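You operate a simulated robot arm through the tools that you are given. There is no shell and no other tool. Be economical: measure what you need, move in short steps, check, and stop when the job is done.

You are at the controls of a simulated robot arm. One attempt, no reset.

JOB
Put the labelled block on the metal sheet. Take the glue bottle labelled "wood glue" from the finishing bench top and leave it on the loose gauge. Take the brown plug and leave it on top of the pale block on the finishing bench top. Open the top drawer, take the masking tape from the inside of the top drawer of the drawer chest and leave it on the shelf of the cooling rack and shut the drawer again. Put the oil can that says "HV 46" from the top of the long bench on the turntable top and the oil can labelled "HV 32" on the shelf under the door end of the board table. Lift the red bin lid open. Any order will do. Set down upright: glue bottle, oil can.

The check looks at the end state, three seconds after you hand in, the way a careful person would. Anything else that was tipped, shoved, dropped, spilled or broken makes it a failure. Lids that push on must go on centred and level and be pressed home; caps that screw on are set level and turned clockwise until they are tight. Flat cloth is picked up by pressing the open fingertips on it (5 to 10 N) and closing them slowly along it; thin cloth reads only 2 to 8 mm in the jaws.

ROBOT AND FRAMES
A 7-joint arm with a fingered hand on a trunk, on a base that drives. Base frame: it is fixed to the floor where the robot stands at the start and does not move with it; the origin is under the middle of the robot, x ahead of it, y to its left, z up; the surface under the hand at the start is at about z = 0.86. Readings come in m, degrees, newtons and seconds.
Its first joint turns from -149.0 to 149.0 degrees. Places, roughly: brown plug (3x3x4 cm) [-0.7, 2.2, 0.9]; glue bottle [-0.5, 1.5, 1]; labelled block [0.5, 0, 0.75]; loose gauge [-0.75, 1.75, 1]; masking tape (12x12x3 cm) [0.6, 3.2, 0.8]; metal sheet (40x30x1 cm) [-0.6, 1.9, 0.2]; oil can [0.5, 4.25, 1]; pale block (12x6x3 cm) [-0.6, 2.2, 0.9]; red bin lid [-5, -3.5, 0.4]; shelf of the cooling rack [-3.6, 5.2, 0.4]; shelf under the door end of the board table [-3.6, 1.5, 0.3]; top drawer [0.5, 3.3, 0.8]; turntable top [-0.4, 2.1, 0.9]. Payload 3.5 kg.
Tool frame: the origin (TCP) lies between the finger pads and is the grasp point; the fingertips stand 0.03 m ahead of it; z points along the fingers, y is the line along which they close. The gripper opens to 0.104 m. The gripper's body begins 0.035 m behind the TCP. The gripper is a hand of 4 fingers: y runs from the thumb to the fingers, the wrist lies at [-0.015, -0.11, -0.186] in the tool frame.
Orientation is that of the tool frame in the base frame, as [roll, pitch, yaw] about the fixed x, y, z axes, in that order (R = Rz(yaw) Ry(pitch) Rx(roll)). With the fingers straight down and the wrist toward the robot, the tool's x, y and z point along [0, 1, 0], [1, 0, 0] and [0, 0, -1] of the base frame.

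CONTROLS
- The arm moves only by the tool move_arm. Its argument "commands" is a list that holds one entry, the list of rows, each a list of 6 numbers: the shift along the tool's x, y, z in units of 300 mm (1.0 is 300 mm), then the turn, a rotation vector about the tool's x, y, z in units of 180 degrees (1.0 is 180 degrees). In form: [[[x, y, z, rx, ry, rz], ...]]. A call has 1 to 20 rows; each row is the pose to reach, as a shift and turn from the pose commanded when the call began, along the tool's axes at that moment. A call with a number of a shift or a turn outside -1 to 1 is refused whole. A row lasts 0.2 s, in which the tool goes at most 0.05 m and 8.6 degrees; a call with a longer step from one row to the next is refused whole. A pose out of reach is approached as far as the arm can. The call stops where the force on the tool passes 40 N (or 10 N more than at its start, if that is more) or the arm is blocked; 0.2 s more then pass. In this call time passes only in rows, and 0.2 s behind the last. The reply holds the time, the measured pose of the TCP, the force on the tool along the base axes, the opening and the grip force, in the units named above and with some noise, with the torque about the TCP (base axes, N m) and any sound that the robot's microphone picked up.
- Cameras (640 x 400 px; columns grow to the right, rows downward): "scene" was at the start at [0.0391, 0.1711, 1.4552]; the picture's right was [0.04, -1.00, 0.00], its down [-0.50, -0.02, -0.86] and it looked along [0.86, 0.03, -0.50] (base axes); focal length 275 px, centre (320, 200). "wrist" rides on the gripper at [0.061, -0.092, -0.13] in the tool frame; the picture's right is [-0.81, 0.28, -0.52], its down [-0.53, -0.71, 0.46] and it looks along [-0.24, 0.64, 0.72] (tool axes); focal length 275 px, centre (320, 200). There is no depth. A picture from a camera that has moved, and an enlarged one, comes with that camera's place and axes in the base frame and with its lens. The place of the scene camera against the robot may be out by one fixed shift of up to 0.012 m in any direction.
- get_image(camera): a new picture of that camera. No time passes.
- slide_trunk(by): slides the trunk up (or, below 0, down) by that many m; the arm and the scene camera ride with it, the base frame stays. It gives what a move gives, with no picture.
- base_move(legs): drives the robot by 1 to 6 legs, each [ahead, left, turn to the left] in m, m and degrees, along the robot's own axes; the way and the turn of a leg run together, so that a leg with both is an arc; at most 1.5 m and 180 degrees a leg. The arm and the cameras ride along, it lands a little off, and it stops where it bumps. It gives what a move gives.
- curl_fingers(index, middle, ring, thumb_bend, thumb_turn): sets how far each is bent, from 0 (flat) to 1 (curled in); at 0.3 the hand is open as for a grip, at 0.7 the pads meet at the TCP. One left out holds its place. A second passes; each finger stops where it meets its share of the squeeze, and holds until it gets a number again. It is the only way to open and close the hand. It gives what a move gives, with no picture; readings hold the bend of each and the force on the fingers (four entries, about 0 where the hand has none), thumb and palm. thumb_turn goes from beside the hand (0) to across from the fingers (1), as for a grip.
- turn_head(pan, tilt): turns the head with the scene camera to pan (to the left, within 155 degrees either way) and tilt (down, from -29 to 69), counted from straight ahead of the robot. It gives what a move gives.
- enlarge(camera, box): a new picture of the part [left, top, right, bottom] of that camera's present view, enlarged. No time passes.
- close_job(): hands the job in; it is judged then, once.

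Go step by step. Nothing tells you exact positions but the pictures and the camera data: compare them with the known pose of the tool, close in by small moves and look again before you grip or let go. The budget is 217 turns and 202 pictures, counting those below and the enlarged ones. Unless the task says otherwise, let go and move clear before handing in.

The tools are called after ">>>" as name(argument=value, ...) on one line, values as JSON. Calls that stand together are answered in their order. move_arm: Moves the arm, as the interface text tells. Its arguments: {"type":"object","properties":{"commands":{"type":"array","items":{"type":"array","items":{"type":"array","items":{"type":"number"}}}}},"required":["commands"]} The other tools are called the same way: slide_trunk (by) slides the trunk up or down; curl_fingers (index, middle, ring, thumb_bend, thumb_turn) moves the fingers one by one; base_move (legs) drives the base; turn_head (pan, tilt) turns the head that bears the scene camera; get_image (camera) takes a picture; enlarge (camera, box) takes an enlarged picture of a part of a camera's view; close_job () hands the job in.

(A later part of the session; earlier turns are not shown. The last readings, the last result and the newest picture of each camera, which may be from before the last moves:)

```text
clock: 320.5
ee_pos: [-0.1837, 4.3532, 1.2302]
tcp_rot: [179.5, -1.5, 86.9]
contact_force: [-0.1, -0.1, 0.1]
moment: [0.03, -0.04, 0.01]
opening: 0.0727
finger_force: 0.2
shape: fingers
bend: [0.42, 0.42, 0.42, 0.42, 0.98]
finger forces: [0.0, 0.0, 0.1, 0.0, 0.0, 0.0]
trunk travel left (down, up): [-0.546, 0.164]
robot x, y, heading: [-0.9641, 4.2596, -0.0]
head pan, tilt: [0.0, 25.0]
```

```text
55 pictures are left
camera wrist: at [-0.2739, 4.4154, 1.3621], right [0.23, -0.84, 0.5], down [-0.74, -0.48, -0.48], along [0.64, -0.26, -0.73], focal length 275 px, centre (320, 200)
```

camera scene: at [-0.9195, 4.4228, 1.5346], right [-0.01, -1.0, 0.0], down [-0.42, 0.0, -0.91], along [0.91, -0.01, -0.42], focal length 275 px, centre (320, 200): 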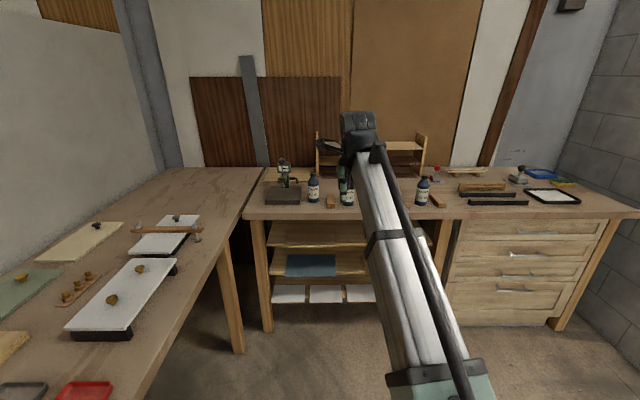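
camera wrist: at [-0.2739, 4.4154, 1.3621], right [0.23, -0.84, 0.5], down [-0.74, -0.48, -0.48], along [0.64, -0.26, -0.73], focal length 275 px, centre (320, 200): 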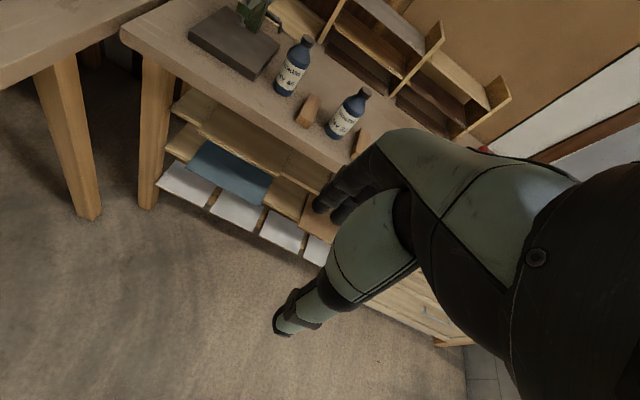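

The drawer front is flush. HV 46 stands around (0.40, 4.44). I drive closer and measure with the wrist camera.

>>> base_move(legs=[[0.4, 0.08, 0]])

>>> get_image(camera="wrist")

>>> enlarge(camera="scene", box=[220, 140, 400, 260])

```text
clock: 323.0
ee_pos: [0.2139, 4.4289, 1.2317]
tcp_rot: [179.5, -1.4, 86.7]
contact_force: [0.3, 0.2, -0.1]
moment: [0.02, 0.04, -0.01]
opening: 0.0727
finger_force: 0.0
shape: fingers
bend: [0.42, 0.42, 0.42, 0.42, 0.98]
finger forces: [0.1, 0.1, 0.1, 0.0, 0.0, 0.1]
trunk travel left (down, up): [-0.546, 0.164]
robot x, y, heading: [-0.5662, 4.3331, -0.4]
head pan, tilt: [0.0, 25.0]
```

```text
54 pictures are left
camera wrist: at [0.124, 4.491, 1.3619], right [0.22, -0.84, 0.5], down [-0.74, -0.48, -0.47], along [0.64, -0.26, -0.73], focal length 275 px, centre (320, 200)
```

wrist: 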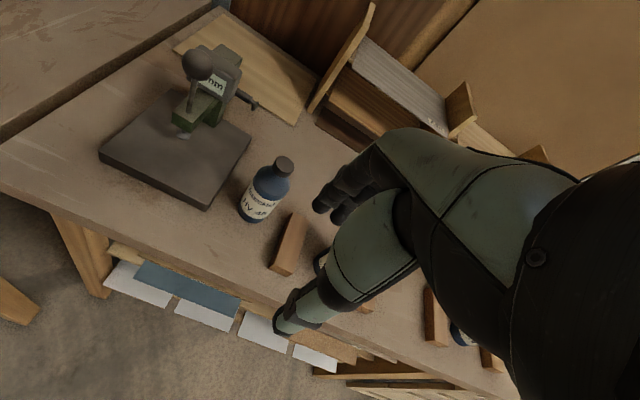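

```text
3.33 times, centred on (310, 200) of scene
camera zoom: at [-0.5216, 4.5001, 1.5346], right [-0.01, -1.0, 0.0], down [-0.42, 0.0, -0.91], along [0.91, -0.01, -0.42], focal length 916 px, centre (353, 200)
```

zoom: 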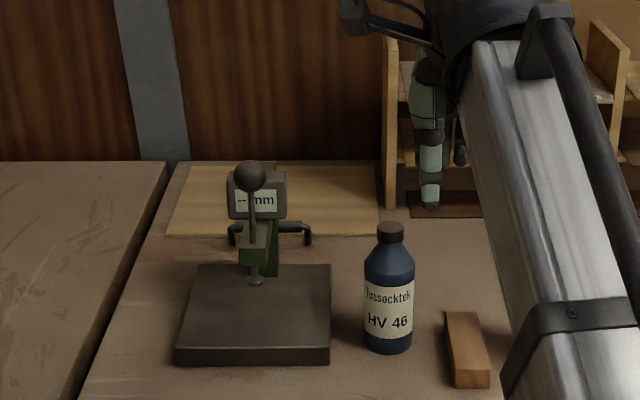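

HV 46: cap top at (0.405, 4.453, 1.073), bench z≈0.917. I move above the cap, levelling the tool.

>>> move_arm(commands=[[[0.02, 0.12, 0, 0.0028, -0.0078, 0], [0.04, 0.24, 0, 0.0028, -0.0078, 0], [0.07, 0.36, 0, 0.0028, -0.0078, 0], [0.09, 0.48, 0.05, 0.0028, -0.0078, 0], [0.11, 0.6, 0.15, 0.0028, -0.0078, 0], [0.11, 0.63, 0.28, 0.0028, -0.0078, 0]]])

>>> get_image(camera="wrist")

```text
clock: 324.4
ee_pos: [0.4047, 4.4509, 1.1494]
tcp_rot: [-179.9, -0.2, 86.6]
contact_force: [0.6, 0.4, 1.3]
moment: [-0.02, -0.01, -0.02]
opening: 0.0731
finger_force: 0.0
shape: fingers
bend: [0.42, 0.42, 0.42, 0.42, 0.98]
finger forces: [0.0, 0.0, 0.0, 0.1, 0.0, 0.0]
trunk travel left (down, up): [-0.546, 0.164]
robot x, y, heading: [-0.5667, 4.3346, -0.5]
head pan, tilt: [0.0, 25.0]
```

```text
52 pictures are left
camera wrist: at [0.3161, 4.5177, 1.2796], right [0.23, -0.83, 0.52], down [-0.74, -0.49, -0.46], along [0.63, -0.28, -0.73], focal length 275 px, centre (320, 200)
```

wrist: 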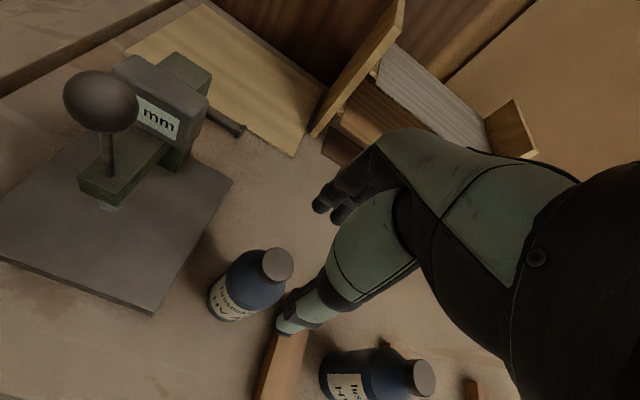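

Cap at (0.411, 4.459). I correct and descend to the cap.

>>> move_arm(commands=[[[0.03, 0.02, 0.08, 0, 0, 0], [0.03, 0.02, 0.2, 0, 0, 0], [0.03, 0.02, 0.28, 0, 0, 0], [0.03, 0.02, 0.318, 0, 0, 0]]])

>>> curl_fingers(index=0.57, middle=0.57, ring=0.57, thumb_bend=0.57)

>>> get_image(camera="wrist")

```text
clock: 325.4
ee_pos: [0.4126, 4.4623, 1.0548]
tcp_rot: [180.0, -0.2, 86.7]
contact_force: [0.6, 0.8, -0.7]
moment: [0.01, 0.03, 0.02]
opening: 0.0728
finger_force: 0.1
shape: fingers
bend: [0.42, 0.42, 0.42, 0.42, 0.98]
finger forces: [0.1, 0.0, 0.0, 0.0, 0.0, 0.0]
trunk travel left (down, up): [-0.546, 0.164]
robot x, y, heading: [-0.5674, 4.3295, -0.4]
head pan, tilt: [0.0, 25.0]
```

```text
clock: 326.4
ee_pos: [0.4113, 4.4624, 1.0558]
tcp_rot: [-180.0, -0.1, 86.7]
contact_force: [1.9, 0.4, 3.4]
moment: [-0.04, -0.14, 0.01]
opening: 0.0369
finger_force: 1.4
shape: fingers
bend: [0.56, 0.55, 0.56, 0.56, 0.98]
finger forces: [0.1, 3.5, 0.0, 0.1, 0.1, 0.0]
trunk travel left (down, up): [-0.546, 0.164]
robot x, y, heading: [-0.5643, 4.3347, -0.5]
head pan, tilt: [0.0, 25.0]
```

```text
51 pictures are left
camera wrist: at [0.3228, 4.5277, 1.185], right [0.23, -0.83, 0.52], down [-0.74, -0.49, -0.46], along [0.63, -0.28, -0.73], focal length 275 px, centre (320, 200)
```

wrist: 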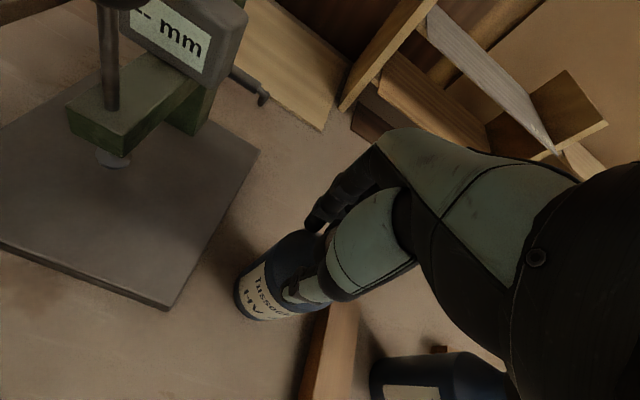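

A fingertip touches the can's shoulder; I raise 9 mm and then close on the cap.

>>> move_arm(commands=[[[0, 0, -0.03, 0, 0, 0]]])

>>> curl_fingers(index=0.62, middle=0.62, ring=0.6, thumb_bend=0.62)

>>> curl_fingers(index=0.67, middle=0.67, ring=0.62, thumb_bend=0.66)

```text
clock: 326.8
ee_pos: [0.4121, 4.4619, 1.0636]
tcp_rot: [-179.9, 0.0, 86.6]
contact_force: [0.7, 0.2, -0.1]
moment: [-0.01, -0.02, 0.02]
opening: 0.037
finger_force: 0.4
shape: fingers
bend: [0.56, 0.55, 0.56, 0.56, 0.98]
finger forces: [0.0, 0.5, 0.0, 0.0, 0.0, 0.0]
trunk travel left (down, up): [-0.546, 0.164]
robot x, y, heading: [-0.5663, 4.3361, -0.7]
head pan, tilt: [0.0, 25.0]
```

```text
clock: 327.8
ee_pos: [0.4129, 4.4615, 1.0643]
tcp_rot: [180.0, -0.1, 86.7]
contact_force: [0.6, 0.5, 0.1]
moment: [0.02, 0.0, 0.01]
opening: 0.0227
finger_force: 0.7
shape: fingers
bend: [0.62, 0.61, 0.6, 0.61, 0.97]
finger forces: [0.0, 1.3, 0.0, 0.0, 0.6, 0.0]
trunk travel left (down, up): [-0.546, 0.164]
robot x, y, heading: [-0.5638, 4.3348, -0.5]
head pan, tilt: [0.0, 25.0]
```

```text
clock: 328.8
ee_pos: [0.4124, 4.4633, 1.0651]
tcp_rot: [179.9, -0.1, 86.7]
contact_force: [1.3, -1.4, 3.0]
moment: [-0.01, -0.11, 0.04]
opening: 0.0162
finger_force: 4.1
shape: fingers
bend: [0.66, 0.63, 0.62, 0.62, 0.97]
finger forces: [0.5, 4.9, 0.0, 0.1, 3.2, 0.0]
trunk travel left (down, up): [-0.546, 0.164]
robot x, y, heading: [-0.5618, 4.3352, -0.4]
head pan, tilt: [0.0, 25.0]
```

>>> curl_fingers(index=0.76, middle=0.75, ring=0.62, thumb_bend=0.74)

>>> get_image(camera="wrist")

```text
clock: 329.8
ee_pos: [0.4112, 4.4623, 1.0647]
tcp_rot: [-180.0, -0.2, 86.7]
contact_force: [-0.6, 0.0, -0.4]
moment: [0.02, 0.03, -0.02]
opening: 0.0002
finger_force: 0.1
shape: fingers
bend: [0.75, 0.75, 0.62, 0.71, 0.97]
finger forces: [0.0, 0.1, 0.0, 0.1, 0.0, 0.1]
trunk travel left (down, up): [-0.546, 0.164]
robot x, y, heading: [-0.5681, 4.3355, -0.3]
head pan, tilt: [0.0, 25.0]
```

```text
50 pictures are left
camera wrist: at [0.323, 4.5279, 1.1939], right [0.23, -0.83, 0.52], down [-0.74, -0.49, -0.46], along [0.63, -0.28, -0.73], focal length 275 px, centre (320, 200)
```

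wrist: 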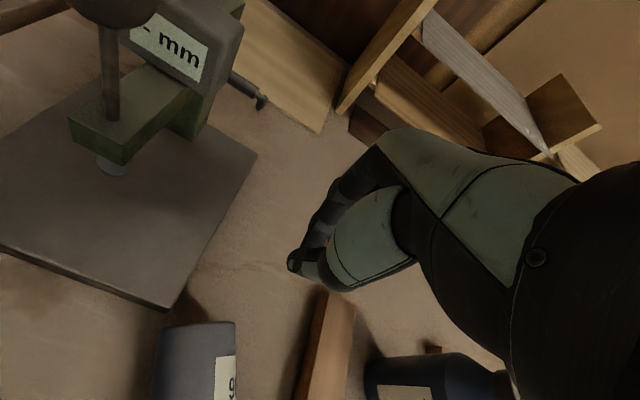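

The can slipped out. I open the hand, rise and look where it is.

>>> move_arm(commands=[[[0, 0, -0.1, 0, 0, 0], [0, 0, -0.25, 0, 0, 0], [0, 0, -0.4, 0, 0, 0]]])

>>> get_image(camera="wrist")

>>> enlarge(camera="scene", box=[220, 140, 420, 300])

```text
clock: 330.6
ee_pos: [0.4038, 4.4594, 1.1819]
tcp_rot: [-180.0, -0.2, 86.8]
contact_force: [0.6, -0.7, 0.0]
moment: [0.0, -0.02, 0.0]
opening: 0.0001
finger_force: 0.1
shape: fingers
bend: [0.75, 0.75, 0.62, 0.71, 0.97]
finger forces: [0.1, 0.1, 0.1, 0.0, 0.0, 0.0]
out of reach, approached as far as the arm can: row 3
trunk travel left (down, up): [-0.546, 0.164]
robot x, y, heading: [-0.5651, 4.3312, -0.7]
head pan, tilt: [0.0, 25.0]
```

```text
49 pictures are left
camera wrist: at [0.3152, 4.5257, 1.3116], right [0.23, -0.83, 0.52], down [-0.74, -0.49, -0.46], along [0.63, -0.28, -0.73], focal length 275 px, centre (320, 200)
```

wrist: 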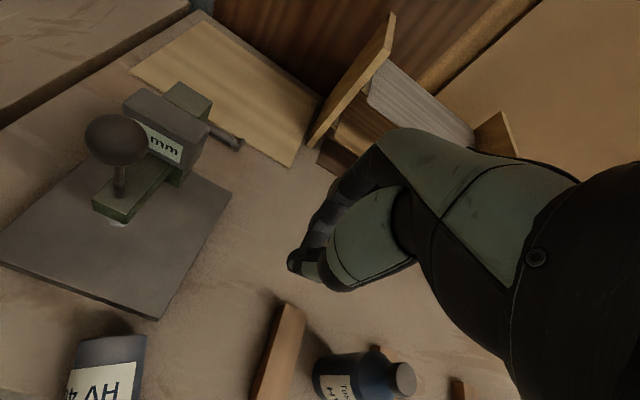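

```text
2.50 times, centred on (320, 220) of scene
camera zoom: at [-0.5224, 4.4999, 1.5347], right [-0.01, -1.0, 0.0], down [-0.42, 0.0, -0.91], along [0.91, -0.01, -0.42], focal length 687 px, centre (320, 150)
```

zoom: 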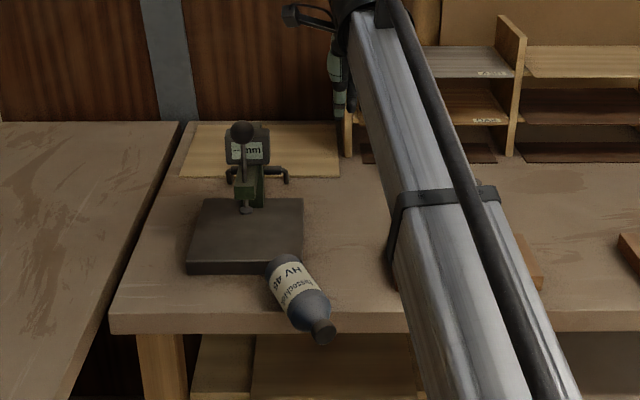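

HV 46 tipped onto its side at the bench edge, cap toward me (about (0.19, 4.49)), at rest. I'll pinch its cap from above with the closing line across the can and let it swing upright while lifting. First open, move above the cap with yaw ≈19° and look.

>>> curl_fingers(index=0.45, middle=0.45, ring=0.45, thumb_bend=0.45)

>>> move_arm(commands=[[[0.01, -0.1, 0, 0, 0, 0.04], [0.02, -0.2, 0, 0, 0, 0.08], [0.03, -0.3, 0, 0, 0, 0.12], [0.05, -0.4, 0, 0, 0, 0.16], [0.07, -0.5, 0, 0, 0, 0.2], [0.08, -0.6, 0, 0, 0, 0.24], [0.09, -0.68, 0, 0, 0, 0.28], [0.1, -0.7, 0, 0, 0, 0.32], [0.1, -0.7, 0.1, 0, 0, 0.36], [0.1, -0.7, 0.2, 0, 0, 0.377]]])

>>> get_image(camera="wrist")

>>> enlarge(camera="scene", box=[260, 180, 400, 300])

```text
clock: 331.6
ee_pos: [0.404, 4.4608, 1.1814]
tcp_rot: [180.0, -0.2, 86.6]
contact_force: [0.0, -0.5, -0.2]
moment: [-0.01, 0.01, 0.04]
opening: 0.0646
finger_force: 0.0
shape: fingers
bend: [0.45, 0.45, 0.45, 0.45, 0.97]
finger forces: [0.0, 0.1, 0.0, 0.2, 0.0, 0.0]
trunk travel left (down, up): [-0.546, 0.164]
robot x, y, heading: [-0.5622, 4.3314, -0.4]
head pan, tilt: [0.0, 25.0]
```

```text
clock: 333.8
ee_pos: [0.1961, 4.5028, 1.1212]
tcp_rot: [-179.8, 0.1, 18.7]
contact_force: [0.1, 0.5, 0.5]
moment: [-0.02, -0.02, -0.01]
opening: 0.0647
finger_force: 0.1
shape: fingers
bend: [0.45, 0.45, 0.45, 0.45, 0.97]
finger forces: [0.0, 0.0, 0.0, 0.0, 0.0, 0.0]
trunk travel left (down, up): [-0.546, 0.164]
robot x, y, heading: [-0.5661, 4.3333, -0.6]
head pan, tilt: [0.0, 25.0]
```

```text
47 pictures are left
camera wrist: at [0.2246, 4.6086, 1.2505], right [-0.68, -0.52, 0.52], down [-0.73, 0.51, -0.45], along [-0.02, -0.69, -0.73], focal length 275 px, centre (320, 200)
```

wrist: 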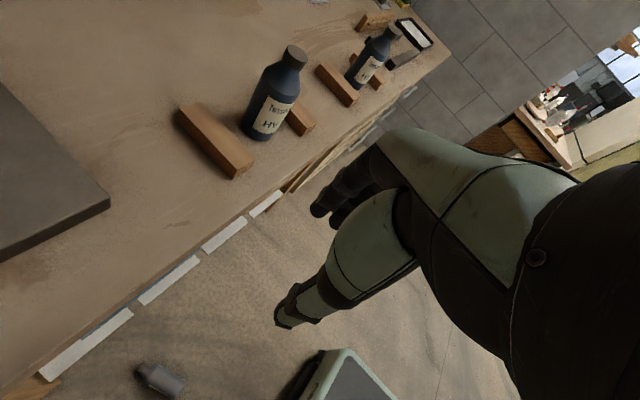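

```text
3.33 times, centred on (330, 240) of scene
camera zoom: at [-0.5218, 4.5, 1.5347], right [-0.01, -1.0, 0.0], down [-0.42, 0.0, -0.91], along [0.91, -0.01, -0.42], focal length 916 px, centre (287, 67)
```

zoom: 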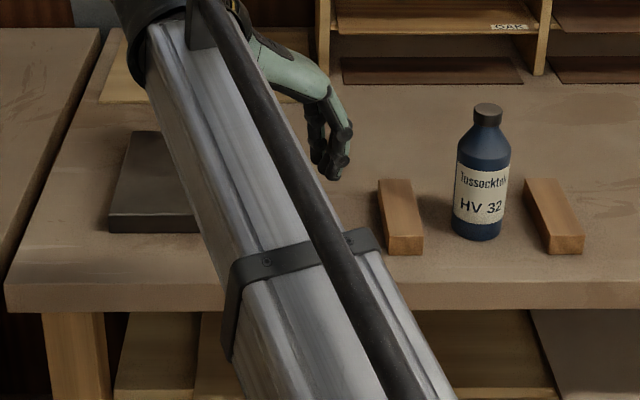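

The can has rolled off and lies on the floor near (0.13, 4.56). I look down at it.

>>> turn_head(pan=12, tilt=55)

>>> get_image(camera="scene")

```text
clock: 334.7
ee_pos: [0.1979, 4.5018, 1.1214]
tcp_rot: [-179.9, 0.0, 18.8]
contact_force: [-0.3, 0.0, -0.3]
moment: [-0.02, 0.0, 0.01]
opening: 0.0648
finger_force: 0.0
shape: fingers
bend: [0.45, 0.45, 0.45, 0.45, 0.97]
finger forces: [0.1, 0.1, 0.0, 0.0, 0.1, 0.0]
trunk travel left (down, up): [-0.546, 0.164]
robot x, y, heading: [-0.5637, 4.3353, -0.5]
head pan, tilt: [12.0, 55.0]
```

```text
45 pictures are left
camera scene: at [-0.5434, 4.5151, 1.4907], right [0.2, -0.98, 0.0], down [-0.8, -0.16, -0.57], along [0.56, 0.11, -0.82], focal length 275 px, centre (320, 200)
```

scene: 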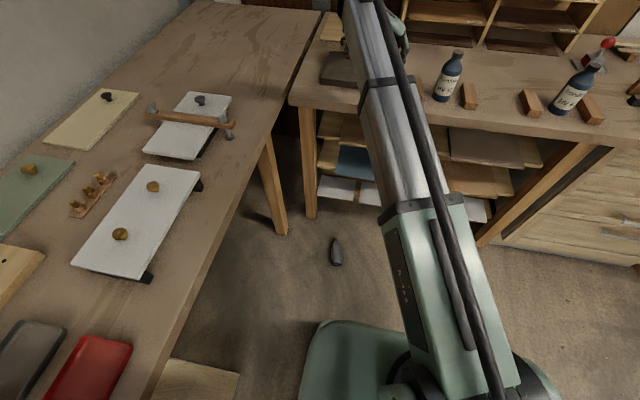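

The can lies with its cap pointing away from me (axis from (0.04, 4.53) to (0.20, 4.57)). I retract from the bench edge and lower toward the floor.

>>> move_arm(commands=[[[-0.08, -0.1, 0, 0, 0, 0], [-0.16, -0.2, 0, 0, 0, 0], [-0.24, -0.286, 0, 0, 0, 0]]])

>>> slide_trunk(by=-0.4)

>>> slide_trunk(by=-0.14)

>>> move_arm(commands=[[[0, 0, 0.15, 0, 0, 0], [0, 0, 0.3, 0, 0, 0], [0, 0, 0.45, 0, 0, 0], [0, 0, 0.6, 0, 0, 0], [0, 0, 0.75, 0, 0, 0], [0, 0, 0.9, 0, 0, 0], [0, 0, 1.0, 0, 0, 0]]])

>>> get_image(camera="wrist")

```text
clock: 335.5
ee_pos: [0.1003, 4.5598, 1.1204]
tcp_rot: [-179.9, 0.0, 18.7]
contact_force: [-0.9, 0.3, -1.0]
moment: [-0.01, 0.02, 0.03]
opening: 0.065
finger_force: 0.0
shape: fingers
bend: [0.45, 0.45, 0.45, 0.45, 0.97]
finger forces: [0.1, 0.1, 0.0, 0.0, 0.1, 0.1]
trunk travel left (down, up): [-0.546, 0.164]
robot x, y, heading: [-0.5655, 4.3369, -0.7]
head pan, tilt: [12.0, 55.0]
```

```text
clock: 339.4
ee_pos: [0.101, 4.5611, 0.7211]
tcp_rot: [-180.0, 0.0, 18.8]
contact_force: [-0.4, 0.8, 0.2]
moment: [0.0, -0.01, -0.01]
opening: 0.0646
finger_force: 0.2
shape: fingers
bend: [0.45, 0.45, 0.45, 0.45, 0.97]
finger forces: [0.0, 0.0, 0.0, 0.0, 0.0, 0.1]
trunk travel left (down, up): [-0.146, 0.564]
robot x, y, heading: [-0.5662, 4.3345, -0.2]
head pan, tilt: [12.0, 55.0]
```

```text
clock: 341.0
ee_pos: [0.101, 4.5613, 0.5811]
tcp_rot: [-180.0, 0.0, 18.9]
contact_force: [-0.7, -0.3, -0.6]
moment: [0.03, -0.01, -0.01]
opening: 0.0647
finger_force: 0.0
shape: fingers
bend: [0.45, 0.45, 0.45, 0.45, 0.97]
finger forces: [0.0, 0.0, 0.0, 0.0, 0.0, 0.2]
trunk travel left (down, up): [-0.006, 0.704]
robot x, y, heading: [-0.5641, 4.34, -0.5]
head pan, tilt: [12.0, 55.0]
```

```text
clock: 342.6
ee_pos: [0.1003, 4.5622, 0.2806]
tcp_rot: [-179.9, 0.1, 18.9]
contact_force: [0.6, 0.1, 0.1]
moment: [-0.01, -0.01, 0.0]
opening: 0.0646
finger_force: 0.2
shape: fingers
bend: [0.45, 0.45, 0.45, 0.45, 0.97]
finger forces: [0.0, 0.0, 0.0, 0.1, 0.1, 0.0]
trunk travel left (down, up): [-0.006, 0.704]
robot x, y, heading: [-0.5662, 4.3362, -0.7]
head pan, tilt: [12.0, 55.0]
```

```text
44 pictures are left
camera wrist: at [0.1281, 4.6673, 0.4105], right [-0.68, -0.52, 0.52], down [-0.73, 0.5, -0.45], along [-0.02, -0.69, -0.73], focal length 275 px, centre (320, 200)
```

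wrist: 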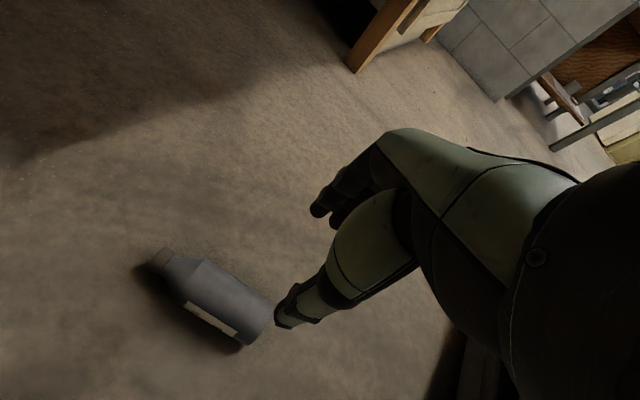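

Body centre is right below me at (0.104, 4.557). I open the hand, align yaw to the can axis, and lower to grip its body across.

>>> curl_fingers(index=0.32, middle=0.32, ring=0.32, thumb_bend=0.32)

>>> move_arm(commands=[[[0.012, 0.02, 0.12, 0, 0, 0.03], [0.012, 0.02, 0.25, 0, 0, 0.055], [0.012, 0.02, 0.4, 0, 0, 0.055], [0.012, 0.02, 0.55, 0, 0, 0.055], [0.012, 0.02, 0.66, 0, 0, 0.055]]])

>>> get_image(camera="wrist")

```text
clock: 343.6
ee_pos: [0.1007, 4.5613, 0.2805]
tcp_rot: [-180.0, 0.0, 18.9]
contact_force: [0.3, -0.7, -0.4]
moment: [-0.01, 0.0, 0.05]
opening: 0.0977
finger_force: 0.0
shape: fingers
bend: [0.32, 0.32, 0.32, 0.32, 0.97]
finger forces: [0.0, 0.0, 0.0, 0.0, 0.0, 0.0]
trunk travel left (down, up): [-0.006, 0.704]
robot x, y, heading: [-0.5641, 4.3341, -0.5]
head pan, tilt: [12.0, 55.0]
```

```text
clock: 344.8
ee_pos: [0.1057, 4.5573, 0.084]
tcp_rot: [-180.0, 0.1, 8.9]
contact_force: [0.4, -0.9, -0.2]
moment: [0.01, 0.01, 0.01]
opening: 0.0976
finger_force: 0.0
shape: fingers
bend: [0.32, 0.32, 0.32, 0.32, 0.97]
finger forces: [0.1, 0.1, 0.1, 0.1, 0.0, 0.1]
trunk travel left (down, up): [-0.006, 0.704]
robot x, y, heading: [-0.5627, 4.3308, -0.5]
head pan, tilt: [12.0, 55.0]
```

```text
43 pictures are left
camera wrist: at [0.1515, 4.6571, 0.2127], right [-0.76, -0.4, 0.52], down [-0.64, 0.62, -0.45], along [-0.14, -0.67, -0.73], focal length 275 px, centre (320, 200)
```

wrist: 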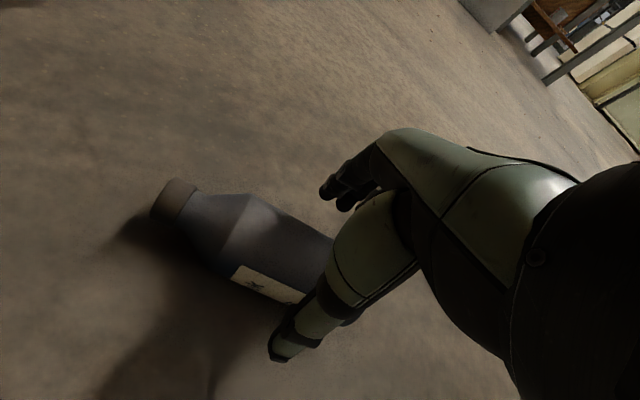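

The hand straddles the body. Lower to 0.042 and close.

>>> move_arm(commands=[[[0, 0, 0.07, 0, 0, 0], [0, 0, 0.13, 0, 0, 0]]])

>>> curl_fingers(index=0.48, middle=0.48, ring=0.48, thumb_bend=0.48)

>>> curl_fingers(index=0.62, middle=0.62, ring=0.62, thumb_bend=0.6)

>>> get_image(camera="wrist")

```text
clock: 345.4
ee_pos: [0.1058, 4.5582, 0.0443]
tcp_rot: [-179.9, 0.0, 8.9]
contact_force: [0.0, -0.3, -0.1]
moment: [-0.01, 0.02, -0.01]
opening: 0.0979
finger_force: 0.1
shape: fingers
bend: [0.32, 0.32, 0.32, 0.32, 0.97]
finger forces: [0.1, 0.1, 0.0, 0.0, 0.0, 0.1]
trunk travel left (down, up): [-0.006, 0.704]
robot x, y, heading: [-0.5648, 4.3328, -0.7]
head pan, tilt: [12.0, 55.0]
```

```text
clock: 346.4
ee_pos: [0.1051, 4.5584, 0.0447]
tcp_rot: [-179.9, 0.0, 8.9]
contact_force: [-0.7, -1.3, 0.1]
moment: [-0.03, -0.01, 0.0]
opening: 0.0586
finger_force: 0.8
shape: fingers
bend: [0.47, 0.48, 0.48, 0.48, 0.97]
finger forces: [0.8, 0.1, 0.2, 0.0, 0.1, 0.0]
trunk travel left (down, up): [-0.006, 0.704]
robot x, y, heading: [-0.5647, 4.3322, -0.7]
head pan, tilt: [12.0, 55.0]
```

```text
clock: 347.4
ee_pos: [0.105, 4.5579, 0.044]
tcp_rot: [-180.0, 0.0, 8.9]
contact_force: [-0.8, -1.2, -0.2]
moment: [-0.03, 0.0, -0.01]
opening: 0.0526
finger_force: 15.7
shape: fingers
bend: [0.54, 0.57, 0.56, 0.49, 0.95]
finger forces: [6.5, 4.9, 4.4, 0.0, 15.3, 0.1]
trunk travel left (down, up): [-0.006, 0.704]
robot x, y, heading: [-0.5626, 4.3348, -0.7]
head pan, tilt: [12.0, 55.0]
```

```text
42 pictures are left
camera wrist: at [0.1514, 4.6572, 0.1742], right [-0.76, -0.4, 0.52], down [-0.64, 0.62, -0.45], along [-0.14, -0.67, -0.73], focal length 275 px, centre (320, 200)
```

wrist: 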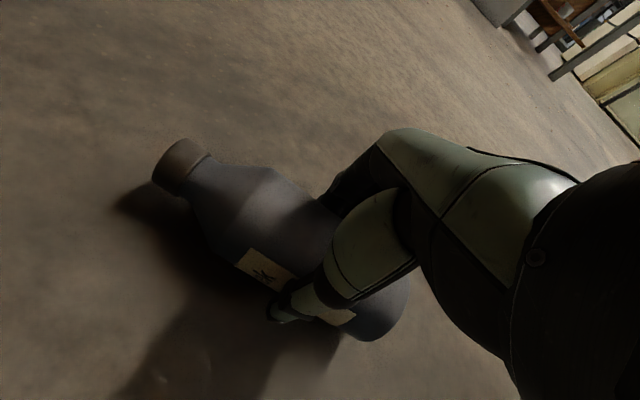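

Firm three-finger grip. I lift a little, back away from the bench, then rise.

>>> move_arm(commands=[[[0, 0, -0.1, 0, 0, 0], [0, 0, -0.2, 0, 0, 0]]])

>>> base_move(legs=[[-0.45, 0, 0]])

>>> slide_trunk(by=0.4)

>>> move_arm(commands=[[[0, 0, -0.15, 0, 0, 0], [0, 0, -0.3, 0, 0, 0], [0, 0, -0.45, 0, 0, 0], [0, 0, -0.6, 0, 0, 0], [0, 0, -0.75, 0, 0, 0], [0, 0, -0.9, 0, 0, 0], [0, 0, -1.0, 0, 0, 0]]])

>>> move_arm(commands=[[[0, 0, 0, 0, 0.045, 0], [0, 0, 0, 0, 0.09, 0], [0, 0, 0, 0, 0.135, 0], [0, 0, 0, 0, 0.18, 0], [0, 0, 0, 0, 0.225, 0], [0, 0, 0, 0, 0.27, 0], [0, 0, 0, 0, 0.315, 0], [0, 0, 0, 0, 0.36, 0], [0, 0, 0, 0, 0.405, 0], [0, 0, 0, 0, 0.45, 0], [0, 0, 0, 0, 0.495, 0]]])

>>> get_image(camera="wrist")

```text
clock: 348.0
ee_pos: [0.1065, 4.5572, 0.1041]
tcp_rot: [-179.8, 0.1, 8.9]
contact_force: [-0.4, 0.3, -4.0]
moment: [-0.01, 0.02, 0.02]
opening: 0.0524
finger_force: 15.1
shape: fingers
bend: [0.54, 0.57, 0.57, 0.49, 0.95]
finger forces: [6.5, 4.9, 4.3, 0.0, 15.1, 0.0]
trunk travel left (down, up): [-0.006, 0.704]
robot x, y, heading: [-0.5661, 4.3332, -0.7]
head pan, tilt: [12.0, 55.0]
```

```text
clock: 350.8
ee_pos: [-0.3418, 4.5607, 0.1049]
tcp_rot: [-179.9, 0.0, 8.8]
contact_force: [-0.2, 0.9, -4.2]
moment: [-0.01, 0.04, 0.0]
opening: 0.0526
finger_force: 15.8
shape: fingers
bend: [0.54, 0.57, 0.57, 0.49, 0.95]
finger forces: [6.4, 4.8, 4.4, 0.0, 15.1, 0.1]
trunk travel left (down, up): [-0.006, 0.704]
robot x, y, heading: [-1.0127, 4.3373, -0.5]
head pan, tilt: [12.0, 55.0]
```

```text
clock: 354.6
ee_pos: [-0.3434, 4.5608, 0.504]
tcp_rot: [-179.9, -0.1, 8.7]
contact_force: [-1.2, 0.1, -3.1]
moment: [-0.01, 0.02, 0.03]
opening: 0.0528
finger_force: 15.6
shape: fingers
bend: [0.54, 0.57, 0.57, 0.49, 0.95]
finger forces: [6.4, 4.9, 4.2, 0.0, 15.1, 0.1]
trunk travel left (down, up): [-0.406, 0.304]
robot x, y, heading: [-1.0156, 4.3352, -0.7]
head pan, tilt: [12.0, 55.0]
```

```text
clock: 356.2
ee_pos: [-0.3414, 4.5592, 0.8067]
tcp_rot: [-179.9, 0.0, 8.6]
contact_force: [-0.8, -0.2, -3.2]
moment: [0.0, 0.06, -0.03]
opening: 0.0527
finger_force: 15.1
shape: fingers
bend: [0.54, 0.57, 0.57, 0.49, 0.95]
finger forces: [6.4, 4.8, 4.3, 0.0, 15.0, 0.0]
trunk travel left (down, up): [-0.406, 0.304]
robot x, y, heading: [-1.0151, 4.3387, -0.6]
head pan, tilt: [12.0, 55.0]
```

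```text
clock: 358.6
ee_pos: [-0.3413, 4.5597, 0.8048]
tcp_rot: [-179.9, -73.0, 8.7]
contact_force: [0.2, -0.2, -3.9]
moment: [-0.02, 0.06, 0.0]
opening: 0.0525
finger_force: 15.2
shape: fingers
bend: [0.54, 0.57, 0.57, 0.49, 0.95]
finger forces: [6.4, 4.8, 4.5, 0.0, 15.3, 0.0]
out of reach, approached as far as the arm can: row 10, 11
trunk travel left (down, up): [-0.406, 0.304]
robot x, y, heading: [-1.0132, 4.3382, -0.7]
head pan, tilt: [12.0, 55.0]
```

```text
41 pictures are left
camera wrist: at [-0.4625, 4.6331, 0.9009], right [-0.68, -0.38, -0.62], down [0.17, 0.75, -0.64], along [0.71, -0.54, -0.45], focal length 275 px, centre (320, 200)
```

wrist: 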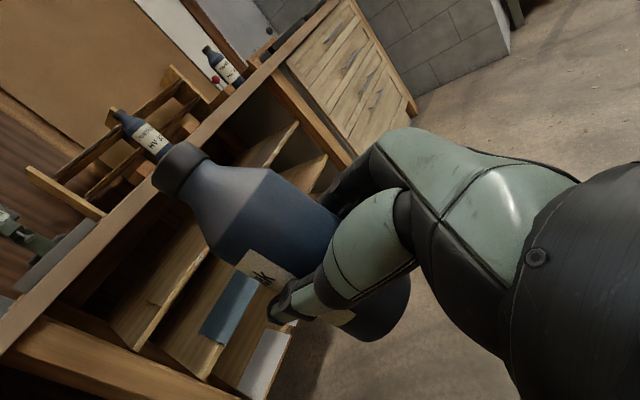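

The hand reaches 73° of tilt here, can nearly upright and well gripped. I try extending forward to gain the remaining 17°.

>>> move_arm(commands=[[[0, 0, 0.15, 0, 0.02, 0], [0, 0, 0.3, 0, 0.04, 0], [0, 0, 0.45, 0, 0.06, 0], [0, 0, 0.5, 0, 0.08, 0], [0, 0, 0.5, 0, 0.094, 0]]])

```text
clock: 359.8
ee_pos: [-0.2005, 4.574, 0.8391]
tcp_rot: [177.3, -77.9, 12.1]
contact_force: [-0.4, -0.1, -3.1]
moment: [-0.01, 0.07, 0.01]
opening: 0.0527
finger_force: 16.0
shape: fingers
bend: [0.54, 0.57, 0.57, 0.49, 0.95]
finger forces: [6.4, 4.7, 4.7, 0.1, 15.4, 0.0]
out of reach, approached as far as the arm can: row 1, 2, 3, 4, 5
trunk travel left (down, up): [-0.406, 0.304]
robot x, y, heading: [-1.0113, 4.3389, -0.8]
head pan, tilt: [12.0, 55.0]
```

Better at 78°. I try moving it to the right, where the wrist has more room.

>>> move_arm(commands=[[[0, 0.15, 0, 0, 0.015, 0], [0, 0.3, 0, 0, 0.03, 0], [0, 0.45, 0, 0, 0.045, 0], [0, 0.6, 0, 0, 0.055, 0], [0, 0.75, 0, 0, 0.065, 0]]])

>>> get_image(camera="wrist")

```text
clock: 361.0
ee_pos: [-0.1619, 4.3559, 0.9056]
tcp_rot: [179.2, -84.4, 10.8]
contact_force: [-0.5, 0.5, -3.1]
moment: [-0.03, 0.0, -0.04]
opening: 0.0528
finger_force: 15.1
shape: fingers
bend: [0.55, 0.57, 0.57, 0.49, 0.96]
finger forces: [6.2, 4.7, 4.3, 0.1, 15.0, 0.0]
out of reach, approached as far as the arm can: row 1, 2, 3, 4, 5
trunk travel left (down, up): [-0.406, 0.304]
robot x, y, heading: [-1.0176, 4.3394, -0.8]
head pan, tilt: [12.0, 55.0]
```

```text
40 pictures are left
camera wrist: at [-0.2998, 4.425, 0.978], right [-0.54, -0.37, -0.76], down [0.27, 0.77, -0.57], along [0.8, -0.51, -0.31], focal length 275 px, centre (320, 200)
```

wrist: 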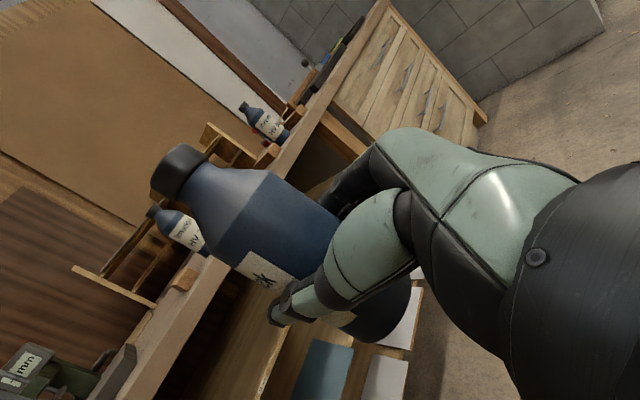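

At 84° the can is essentially upright. I'll stand it temporarily on the free front of the finishing bench near (−0.77, 2.03), then regrip by the cap for the turntable. Raise and drive there.

>>> slide_trunk(by=0.15)

>>> base_move(legs=[[-0.62, 0, 0.8], [0, -1.16, 0], [0, -1.14, 0]])

>>> turn_head(pan=0, tilt=35)

>>> get_image(camera="scene")

```text
clock: 362.7
ee_pos: [-0.1616, 4.3562, 1.0555]
tcp_rot: [-179.2, -84.4, 9.1]
contact_force: [0.8, 0.0, -3.7]
moment: [-0.04, 0.06, 0.02]
opening: 0.053
finger_force: 15.3
shape: fingers
bend: [0.55, 0.57, 0.57, 0.49, 0.96]
finger forces: [6.4, 4.7, 4.3, 0.0, 15.0, 0.0]
trunk travel left (down, up): [-0.556, 0.154]
robot x, y, heading: [-1.0136, 4.3355, -0.6]
head pan, tilt: [12.0, 55.0]
```

```text
clock: 377.1
ee_pos: [-0.7808, 2.0645, 1.0545]
tcp_rot: [-179.2, -84.4, 9.3]
contact_force: [0.2, -0.7, -2.8]
moment: [-0.04, 0.04, 0.02]
opening: 0.0526
finger_force: 15.4
shape: fingers
bend: [0.55, 0.57, 0.57, 0.49, 0.96]
finger forces: [6.4, 4.7, 4.2, 0.0, 14.9, 0.0]
trunk travel left (down, up): [-0.556, 0.154]
robot x, y, heading: [-1.632, 2.0381, -0.2]
head pan, tilt: [12.0, 55.0]
```

```text
clock: 378.0
ee_pos: [-0.7807, 2.0637, 1.0556]
tcp_rot: [-178.0, -84.4, 8.2]
contact_force: [-0.1, 0.2, -3.6]
moment: [-0.03, 0.08, 0.0]
opening: 0.0528
finger_force: 15.0
shape: fingers
bend: [0.55, 0.57, 0.57, 0.49, 0.96]
finger forces: [6.3, 4.7, 4.2, 0.0, 14.8, 0.1]
trunk travel left (down, up): [-0.556, 0.154]
robot x, y, heading: [-1.6351, 2.0384, -0.5]
head pan, tilt: [0.0, 35.0]
```

```text
39 pictures are left
camera scene: at [-1.5954, 2.2077, 1.5288], right [-0.01, -1.0, 0.0], down [-0.57, 0.0, -0.82], along [0.82, -0.01, -0.57], focal length 275 px, centre (320, 200)
```

scene: 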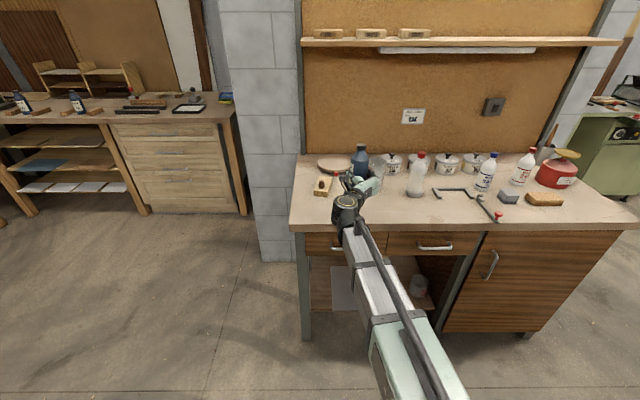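

Free spot below at (−0.78, 2.06). I lower with the trunk and then gently with the arm until contact.

>>> slide_trunk(by=-0.092)

>>> move_arm(commands=[[[-0.012, 0, 0, 0, 0, 0], [-0.024, 0, 0, 0, 0, 0], [-0.036, 0, 0, 0, 0, 0], [-0.044, 0, 0, 0, 0, 0]]])

>>> get_image(camera="wrist")

>>> enlarge(camera="scene", box=[280, 140, 440, 250])

```text
clock: 379.2
ee_pos: [-0.7808, 2.0644, 0.9638]
tcp_rot: [-179.2, -84.4, 9.5]
contact_force: [-0.1, 0.3, -2.9]
moment: [-0.08, 0.06, -0.02]
opening: 0.053
finger_force: 14.8
shape: fingers
bend: [0.55, 0.57, 0.57, 0.49, 0.96]
finger forces: [6.4, 4.8, 4.2, 0.0, 15.0, 0.0]
trunk travel left (down, up): [-0.464, 0.246]
robot x, y, heading: [-1.6366, 2.0403, -0.4]
head pan, tilt: [0.0, 35.0]
```

```text
clock: 380.2
ee_pos: [-0.7817, 2.0656, 0.9534]
tcp_rot: [-177.8, -83.7, 8.2]
contact_force: [-0.5, 0.2, -3.9]
moment: [-0.02, 0.08, 0.01]
opening: 0.0529
finger_force: 15.8
shape: fingers
bend: [0.55, 0.57, 0.57, 0.49, 0.96]
finger forces: [6.4, 4.7, 4.2, 0.0, 14.9, 0.0]
out of reach, approached as far as the arm can: row 4
trunk travel left (down, up): [-0.464, 0.246]
robot x, y, heading: [-1.6341, 2.0409, -0.4]
head pan, tilt: [0.0, 35.0]
```

```text
38 pictures are left
camera wrist: at [-0.9201, 2.1313, 1.0284], right [-0.54, -0.38, -0.75], down [0.26, 0.77, -0.58], along [0.8, -0.51, -0.32], focal length 275 px, centre (320, 200)
```

wrist: 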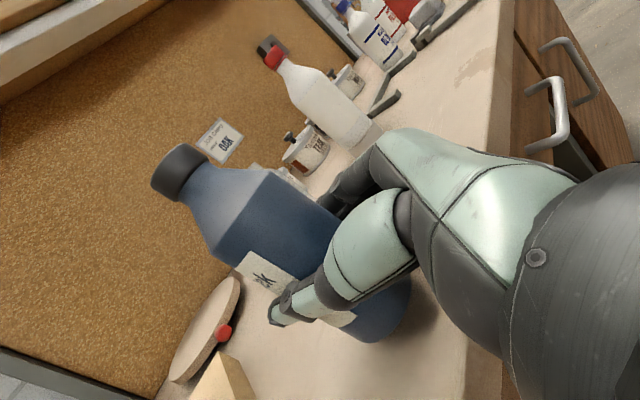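

```text
3.64 times, centred on (360, 195) of scene
camera zoom: at [-1.5954, 2.2077, 1.4369], right [-0.01, -1.0, 0.0], down [-0.57, 0.0, -0.82], along [0.82, -0.01, -0.57], focal length 1000 px, centre (174, 218)
```

zoom: 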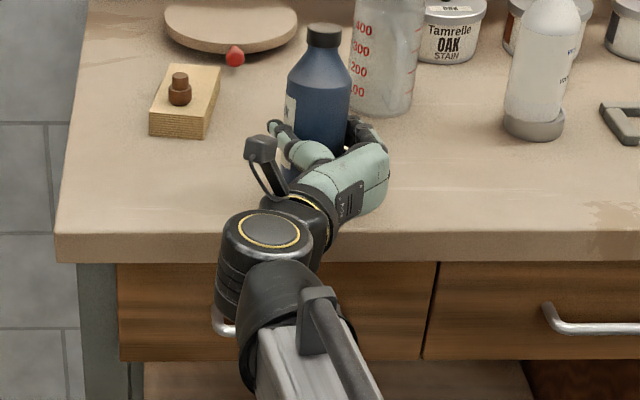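

The can is upright just above the bench. I lower the last millimetres with the trunk.

>>> slide_trunk(by=-0.005)

>>> slide_trunk(by=-0.003)

```text
clock: 380.8
ee_pos: [-0.7825, 2.0639, 0.948]
tcp_rot: [-177.8, -83.7, 7.9]
contact_force: [-0.7, 0.8, -2.8]
moment: [-0.05, 0.05, -0.04]
opening: 0.0529
finger_force: 15.6
shape: fingers
bend: [0.55, 0.57, 0.57, 0.49, 0.96]
finger forces: [6.4, 4.8, 4.2, 0.0, 14.9, 0.0]
trunk travel left (down, up): [-0.459, 0.251]
robot x, y, heading: [-1.6359, 2.037, -0.5]
head pan, tilt: [0.0, 35.0]
```

```text
clock: 381.3
ee_pos: [-0.7819, 2.0641, 0.9465]
tcp_rot: [-178.1, -83.6, 8.4]
contact_force: [-0.1, 0.6, -3.9]
moment: [0.0, 0.06, 0.01]
opening: 0.0529
finger_force: 15.1
shape: fingers
bend: [0.55, 0.57, 0.57, 0.49, 0.96]
finger forces: [6.4, 4.6, 4.3, 0.1, 15.0, 0.1]
trunk travel left (down, up): [-0.456, 0.254]
robot x, y, heading: [-1.6372, 2.044, -0.1]
head pan, tilt: [0.0, 35.0]
```

Not yet in contact; lower a few more millimetres.

>>> slide_trunk(by=-0.004)

>>> slide_trunk(by=-0.003)

>>> slide_trunk(by=-0.003)

```text
clock: 381.8
ee_pos: [-0.7806, 2.0648, 0.9413]
tcp_rot: [-178.4, -83.7, 8.8]
contact_force: [0.0, -0.5, -3.9]
moment: [-0.03, 0.08, -0.02]
opening: 0.0529
finger_force: 15.3
shape: fingers
bend: [0.55, 0.57, 0.57, 0.49, 0.96]
finger forces: [6.4, 4.7, 4.2, 0.1, 14.9, 0.0]
trunk travel left (down, up): [-0.452, 0.258]
robot x, y, heading: [-1.636, 2.0388, -0.3]
head pan, tilt: [0.0, 35.0]
```

```text
clock: 382.4
ee_pos: [-0.7822, 2.0646, 0.9389]
tcp_rot: [-178.8, -83.8, 9.0]
contact_force: [-1.1, -0.2, -0.7]
moment: [0.01, -0.02, -0.02]
opening: 0.0531
finger_force: 14.7
shape: fingers
bend: [0.55, 0.57, 0.57, 0.49, 0.95]
finger forces: [6.5, 4.7, 4.1, 0.0, 14.7, 0.1]
trunk travel left (down, up): [-0.449, 0.261]
robot x, y, heading: [-1.6329, 2.0395, -0.5]
head pan, tilt: [0.0, 35.0]
```

```text
clock: 382.9
ee_pos: [-0.7821, 2.0644, 0.9366]
tcp_rot: [-179.3, -83.8, 9.6]
contact_force: [-1.9, -1.4, 9.2]
moment: [-0.14, -0.24, -0.02]
opening: 0.0528
finger_force: 14.6
shape: fingers
bend: [0.55, 0.57, 0.57, 0.49, 0.95]
finger forces: [6.4, 4.3, 4.0, 0.0, 14.7, 0.0]
trunk travel left (down, up): [-0.446, 0.264]
robot x, y, heading: [-1.6351, 2.0419, -0.4]
head pan, tilt: [0.0, 35.0]
```

Contact with 9 N. Release gently, then back off straight.

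>>> curl_fingers(index=0.47, middle=0.48, ring=0.48, thumb_bend=0.47)

>>> curl_fingers(index=0.34, middle=0.34, ring=0.34, thumb_bend=0.34)

>>> base_move(legs=[[-0.2, -0.005, 0]])

>>> get_image(camera="scene")

```text
clock: 383.9
ee_pos: [-0.7823, 2.0649, 0.9353]
tcp_rot: [-178.6, -83.7, 8.9]
contact_force: [-0.2, 0.6, 0.1]
moment: [-0.04, 0.01, -0.01]
opening: 0.0605
finger_force: 0.1
shape: fingers
bend: [0.47, 0.48, 0.48, 0.46, 0.98]
finger forces: [0.1, 0.0, 0.1, 0.0, 0.8, 0.1]
trunk travel left (down, up): [-0.446, 0.264]
robot x, y, heading: [-1.6355, 2.0429, -0.6]
head pan, tilt: [0.0, 35.0]
```

```text
clock: 384.9
ee_pos: [-0.7824, 2.0642, 0.9358]
tcp_rot: [-178.8, -83.6, 9.1]
contact_force: [0.0, -0.2, -0.7]
moment: [-0.04, -0.02, 0.03]
opening: 0.0928
finger_force: 0.1
shape: fingers
bend: [0.34, 0.34, 0.34, 0.34, 0.98]
finger forces: [0.1, 0.0, 0.0, 0.1, 0.0, 0.0]
trunk travel left (down, up): [-0.446, 0.264]
robot x, y, heading: [-1.6314, 2.0357, -0.3]
head pan, tilt: [0.0, 35.0]
```

```text
clock: 386.5
ee_pos: [-0.9833, 2.0612, 0.9357]
tcp_rot: [-178.7, -83.8, 9.2]
contact_force: [-0.2, -0.5, 1.0]
moment: [0.02, -0.01, -0.03]
opening: 0.0927
finger_force: 0.1
shape: fingers
bend: [0.34, 0.34, 0.34, 0.34, 0.98]
finger forces: [0.1, 0.1, 0.1, 0.0, 0.1, 0.0]
trunk travel left (down, up): [-0.446, 0.264]
robot x, y, heading: [-1.8375, 2.0352, -0.1]
head pan, tilt: [0.0, 35.0]
```

```text
36 pictures are left
camera scene: at [-1.796, 2.204, 1.4189], right [-0.01, -1.0, 0.0], down [-0.57, 0.0, -0.82], along [0.82, 0.0, -0.57], focal length 275 px, centre (320, 200)
```

scene: 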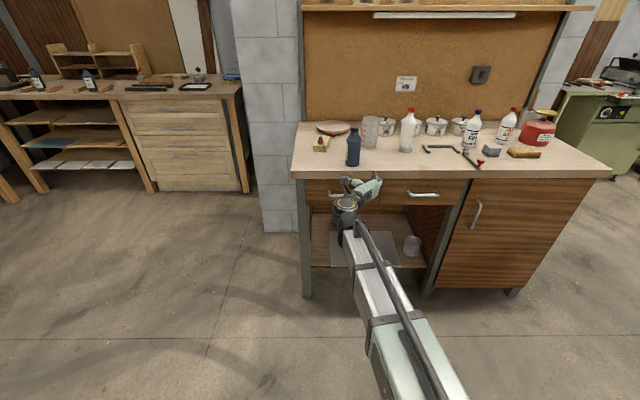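

HV 46 stands upright at about (−0.78, 2.065). I raise and turn the hand back to pointing down with yaw ≈60°.

>>> slide_trunk(by=0.22)

>>> move_arm(commands=[[[0, 0, 0, 0, -0.045, 0], [0, 0, 0, 0, -0.09, 0], [0, 0, 0, 0, -0.135, 0], [0, 0, 0, 0, -0.18, 0], [0, 0, 0, 0, -0.225, 0], [0, 0, 0, 0, -0.27, 0], [0, 0, 0, 0, -0.315, 0], [0, 0, 0, 0, -0.36, 0], [0, 0, 0, 0, -0.405, 0], [0, 0, 0, 0, -0.45, 0], [0, 0, 0, 0, -0.466, 0]]])

>>> move_arm(commands=[[[0, 0, 0, 0, 0, -0.045], [0, 0, 0, 0, 0, -0.09], [0, 0, 0, 0, 0, -0.135], [0, 0, 0, 0, 0, -0.18], [0, 0, 0, 0, 0, -0.225], [0, 0, 0, 0, 0, -0.27], [0, 0, 0, 0, 0, -0.29]]])

>>> curl_fingers(index=0.45, middle=0.45, ring=0.35, thumb_bend=0.45)

>>> base_move(legs=[[0.15, 0, 0]])

>>> get_image(camera="wrist")

```text
clock: 388.8
ee_pos: [-0.9812, 2.061, 1.1552]
tcp_rot: [-179.0, -83.8, 9.4]
contact_force: [-0.2, 0.6, -0.5]
moment: [0.01, 0.01, 0.02]
opening: 0.093
finger_force: 0.1
shape: fingers
bend: [0.34, 0.34, 0.34, 0.34, 0.98]
finger forces: [0.0, 0.0, 0.0, 0.0, 0.1, 0.0]
trunk travel left (down, up): [-0.666, 0.044]
robot x, y, heading: [-1.8329, 2.0326, -0.1]
head pan, tilt: [0.0, 35.0]
```

```text
clock: 391.2
ee_pos: [-0.9828, 2.0613, 1.1567]
tcp_rot: [-179.9, 0.2, 10.5]
contact_force: [1.3, 0.0, -0.4]
moment: [0.01, 0.03, 0.0]
opening: 0.0929
finger_force: 0.1
shape: fingers
bend: [0.34, 0.34, 0.34, 0.34, 0.98]
finger forces: [0.0, 0.0, 0.0, 0.1, 0.1, 0.0]
trunk travel left (down, up): [-0.666, 0.044]
robot x, y, heading: [-1.8321, 2.0335, -0.4]
head pan, tilt: [0.0, 35.0]
```

```text
clock: 392.8
ee_pos: [-0.9823, 2.0607, 1.1567]
tcp_rot: [-179.7, 0.1, 62.7]
contact_force: [-0.2, 0.7, 0.3]
moment: [0.03, -0.01, 0.04]
opening: 0.0928
finger_force: 0.2
shape: fingers
bend: [0.34, 0.34, 0.34, 0.34, 0.98]
finger forces: [0.0, 0.0, 0.0, 0.0, 0.0, 0.1]
trunk travel left (down, up): [-0.666, 0.044]
robot x, y, heading: [-1.8345, 2.0375, -0.4]
head pan, tilt: [0.0, 35.0]
```

```text
clock: 393.8
ee_pos: [-0.9827, 2.0612, 1.1558]
tcp_rot: [-179.8, -0.1, 62.7]
contact_force: [-0.1, -0.7, 0.1]
moment: [0.02, -0.02, -0.01]
opening: 0.0656
finger_force: 0.1
shape: fingers
bend: [0.45, 0.45, 0.35, 0.45, 0.98]
finger forces: [0.0, 0.1, 0.0, 0.0, 0.0, 0.1]
trunk travel left (down, up): [-0.666, 0.044]
robot x, y, heading: [-1.8341, 2.0377, -0.5]
head pan, tilt: [0.0, 35.0]
```

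```text
clock: 395.2
ee_pos: [-0.8325, 2.0591, 1.1557]
tcp_rot: [-179.7, 0.1, 62.6]
contact_force: [0.1, -0.4, -0.3]
moment: [-0.02, 0.02, -0.02]
opening: 0.0655
finger_force: 0.1
shape: fingers
bend: [0.45, 0.45, 0.35, 0.45, 0.98]
finger forces: [0.0, 0.1, 0.0, 0.0, 0.0, 0.1]
trunk travel left (down, up): [-0.666, 0.044]
robot x, y, heading: [-1.6889, 2.031, -0.1]
head pan, tilt: [0.0, 35.0]
```

```text
35 pictures are left
camera wrist: at [-0.8864, 2.1558, 1.2854], right [-0.13, -0.85, 0.52], down [-0.88, -0.14, -0.45], along [0.46, -0.51, -0.73], focal length 275 px, centre (320, 200)
```

wrist: 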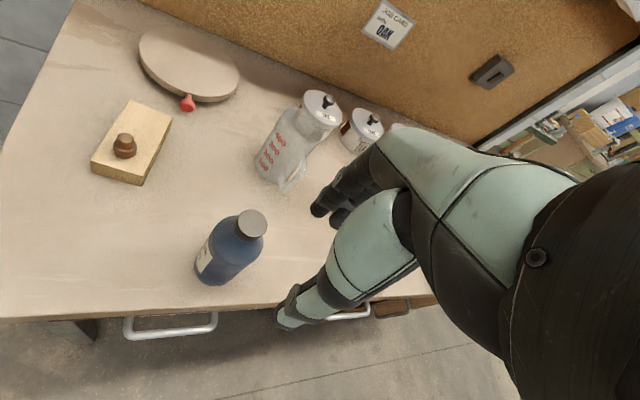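

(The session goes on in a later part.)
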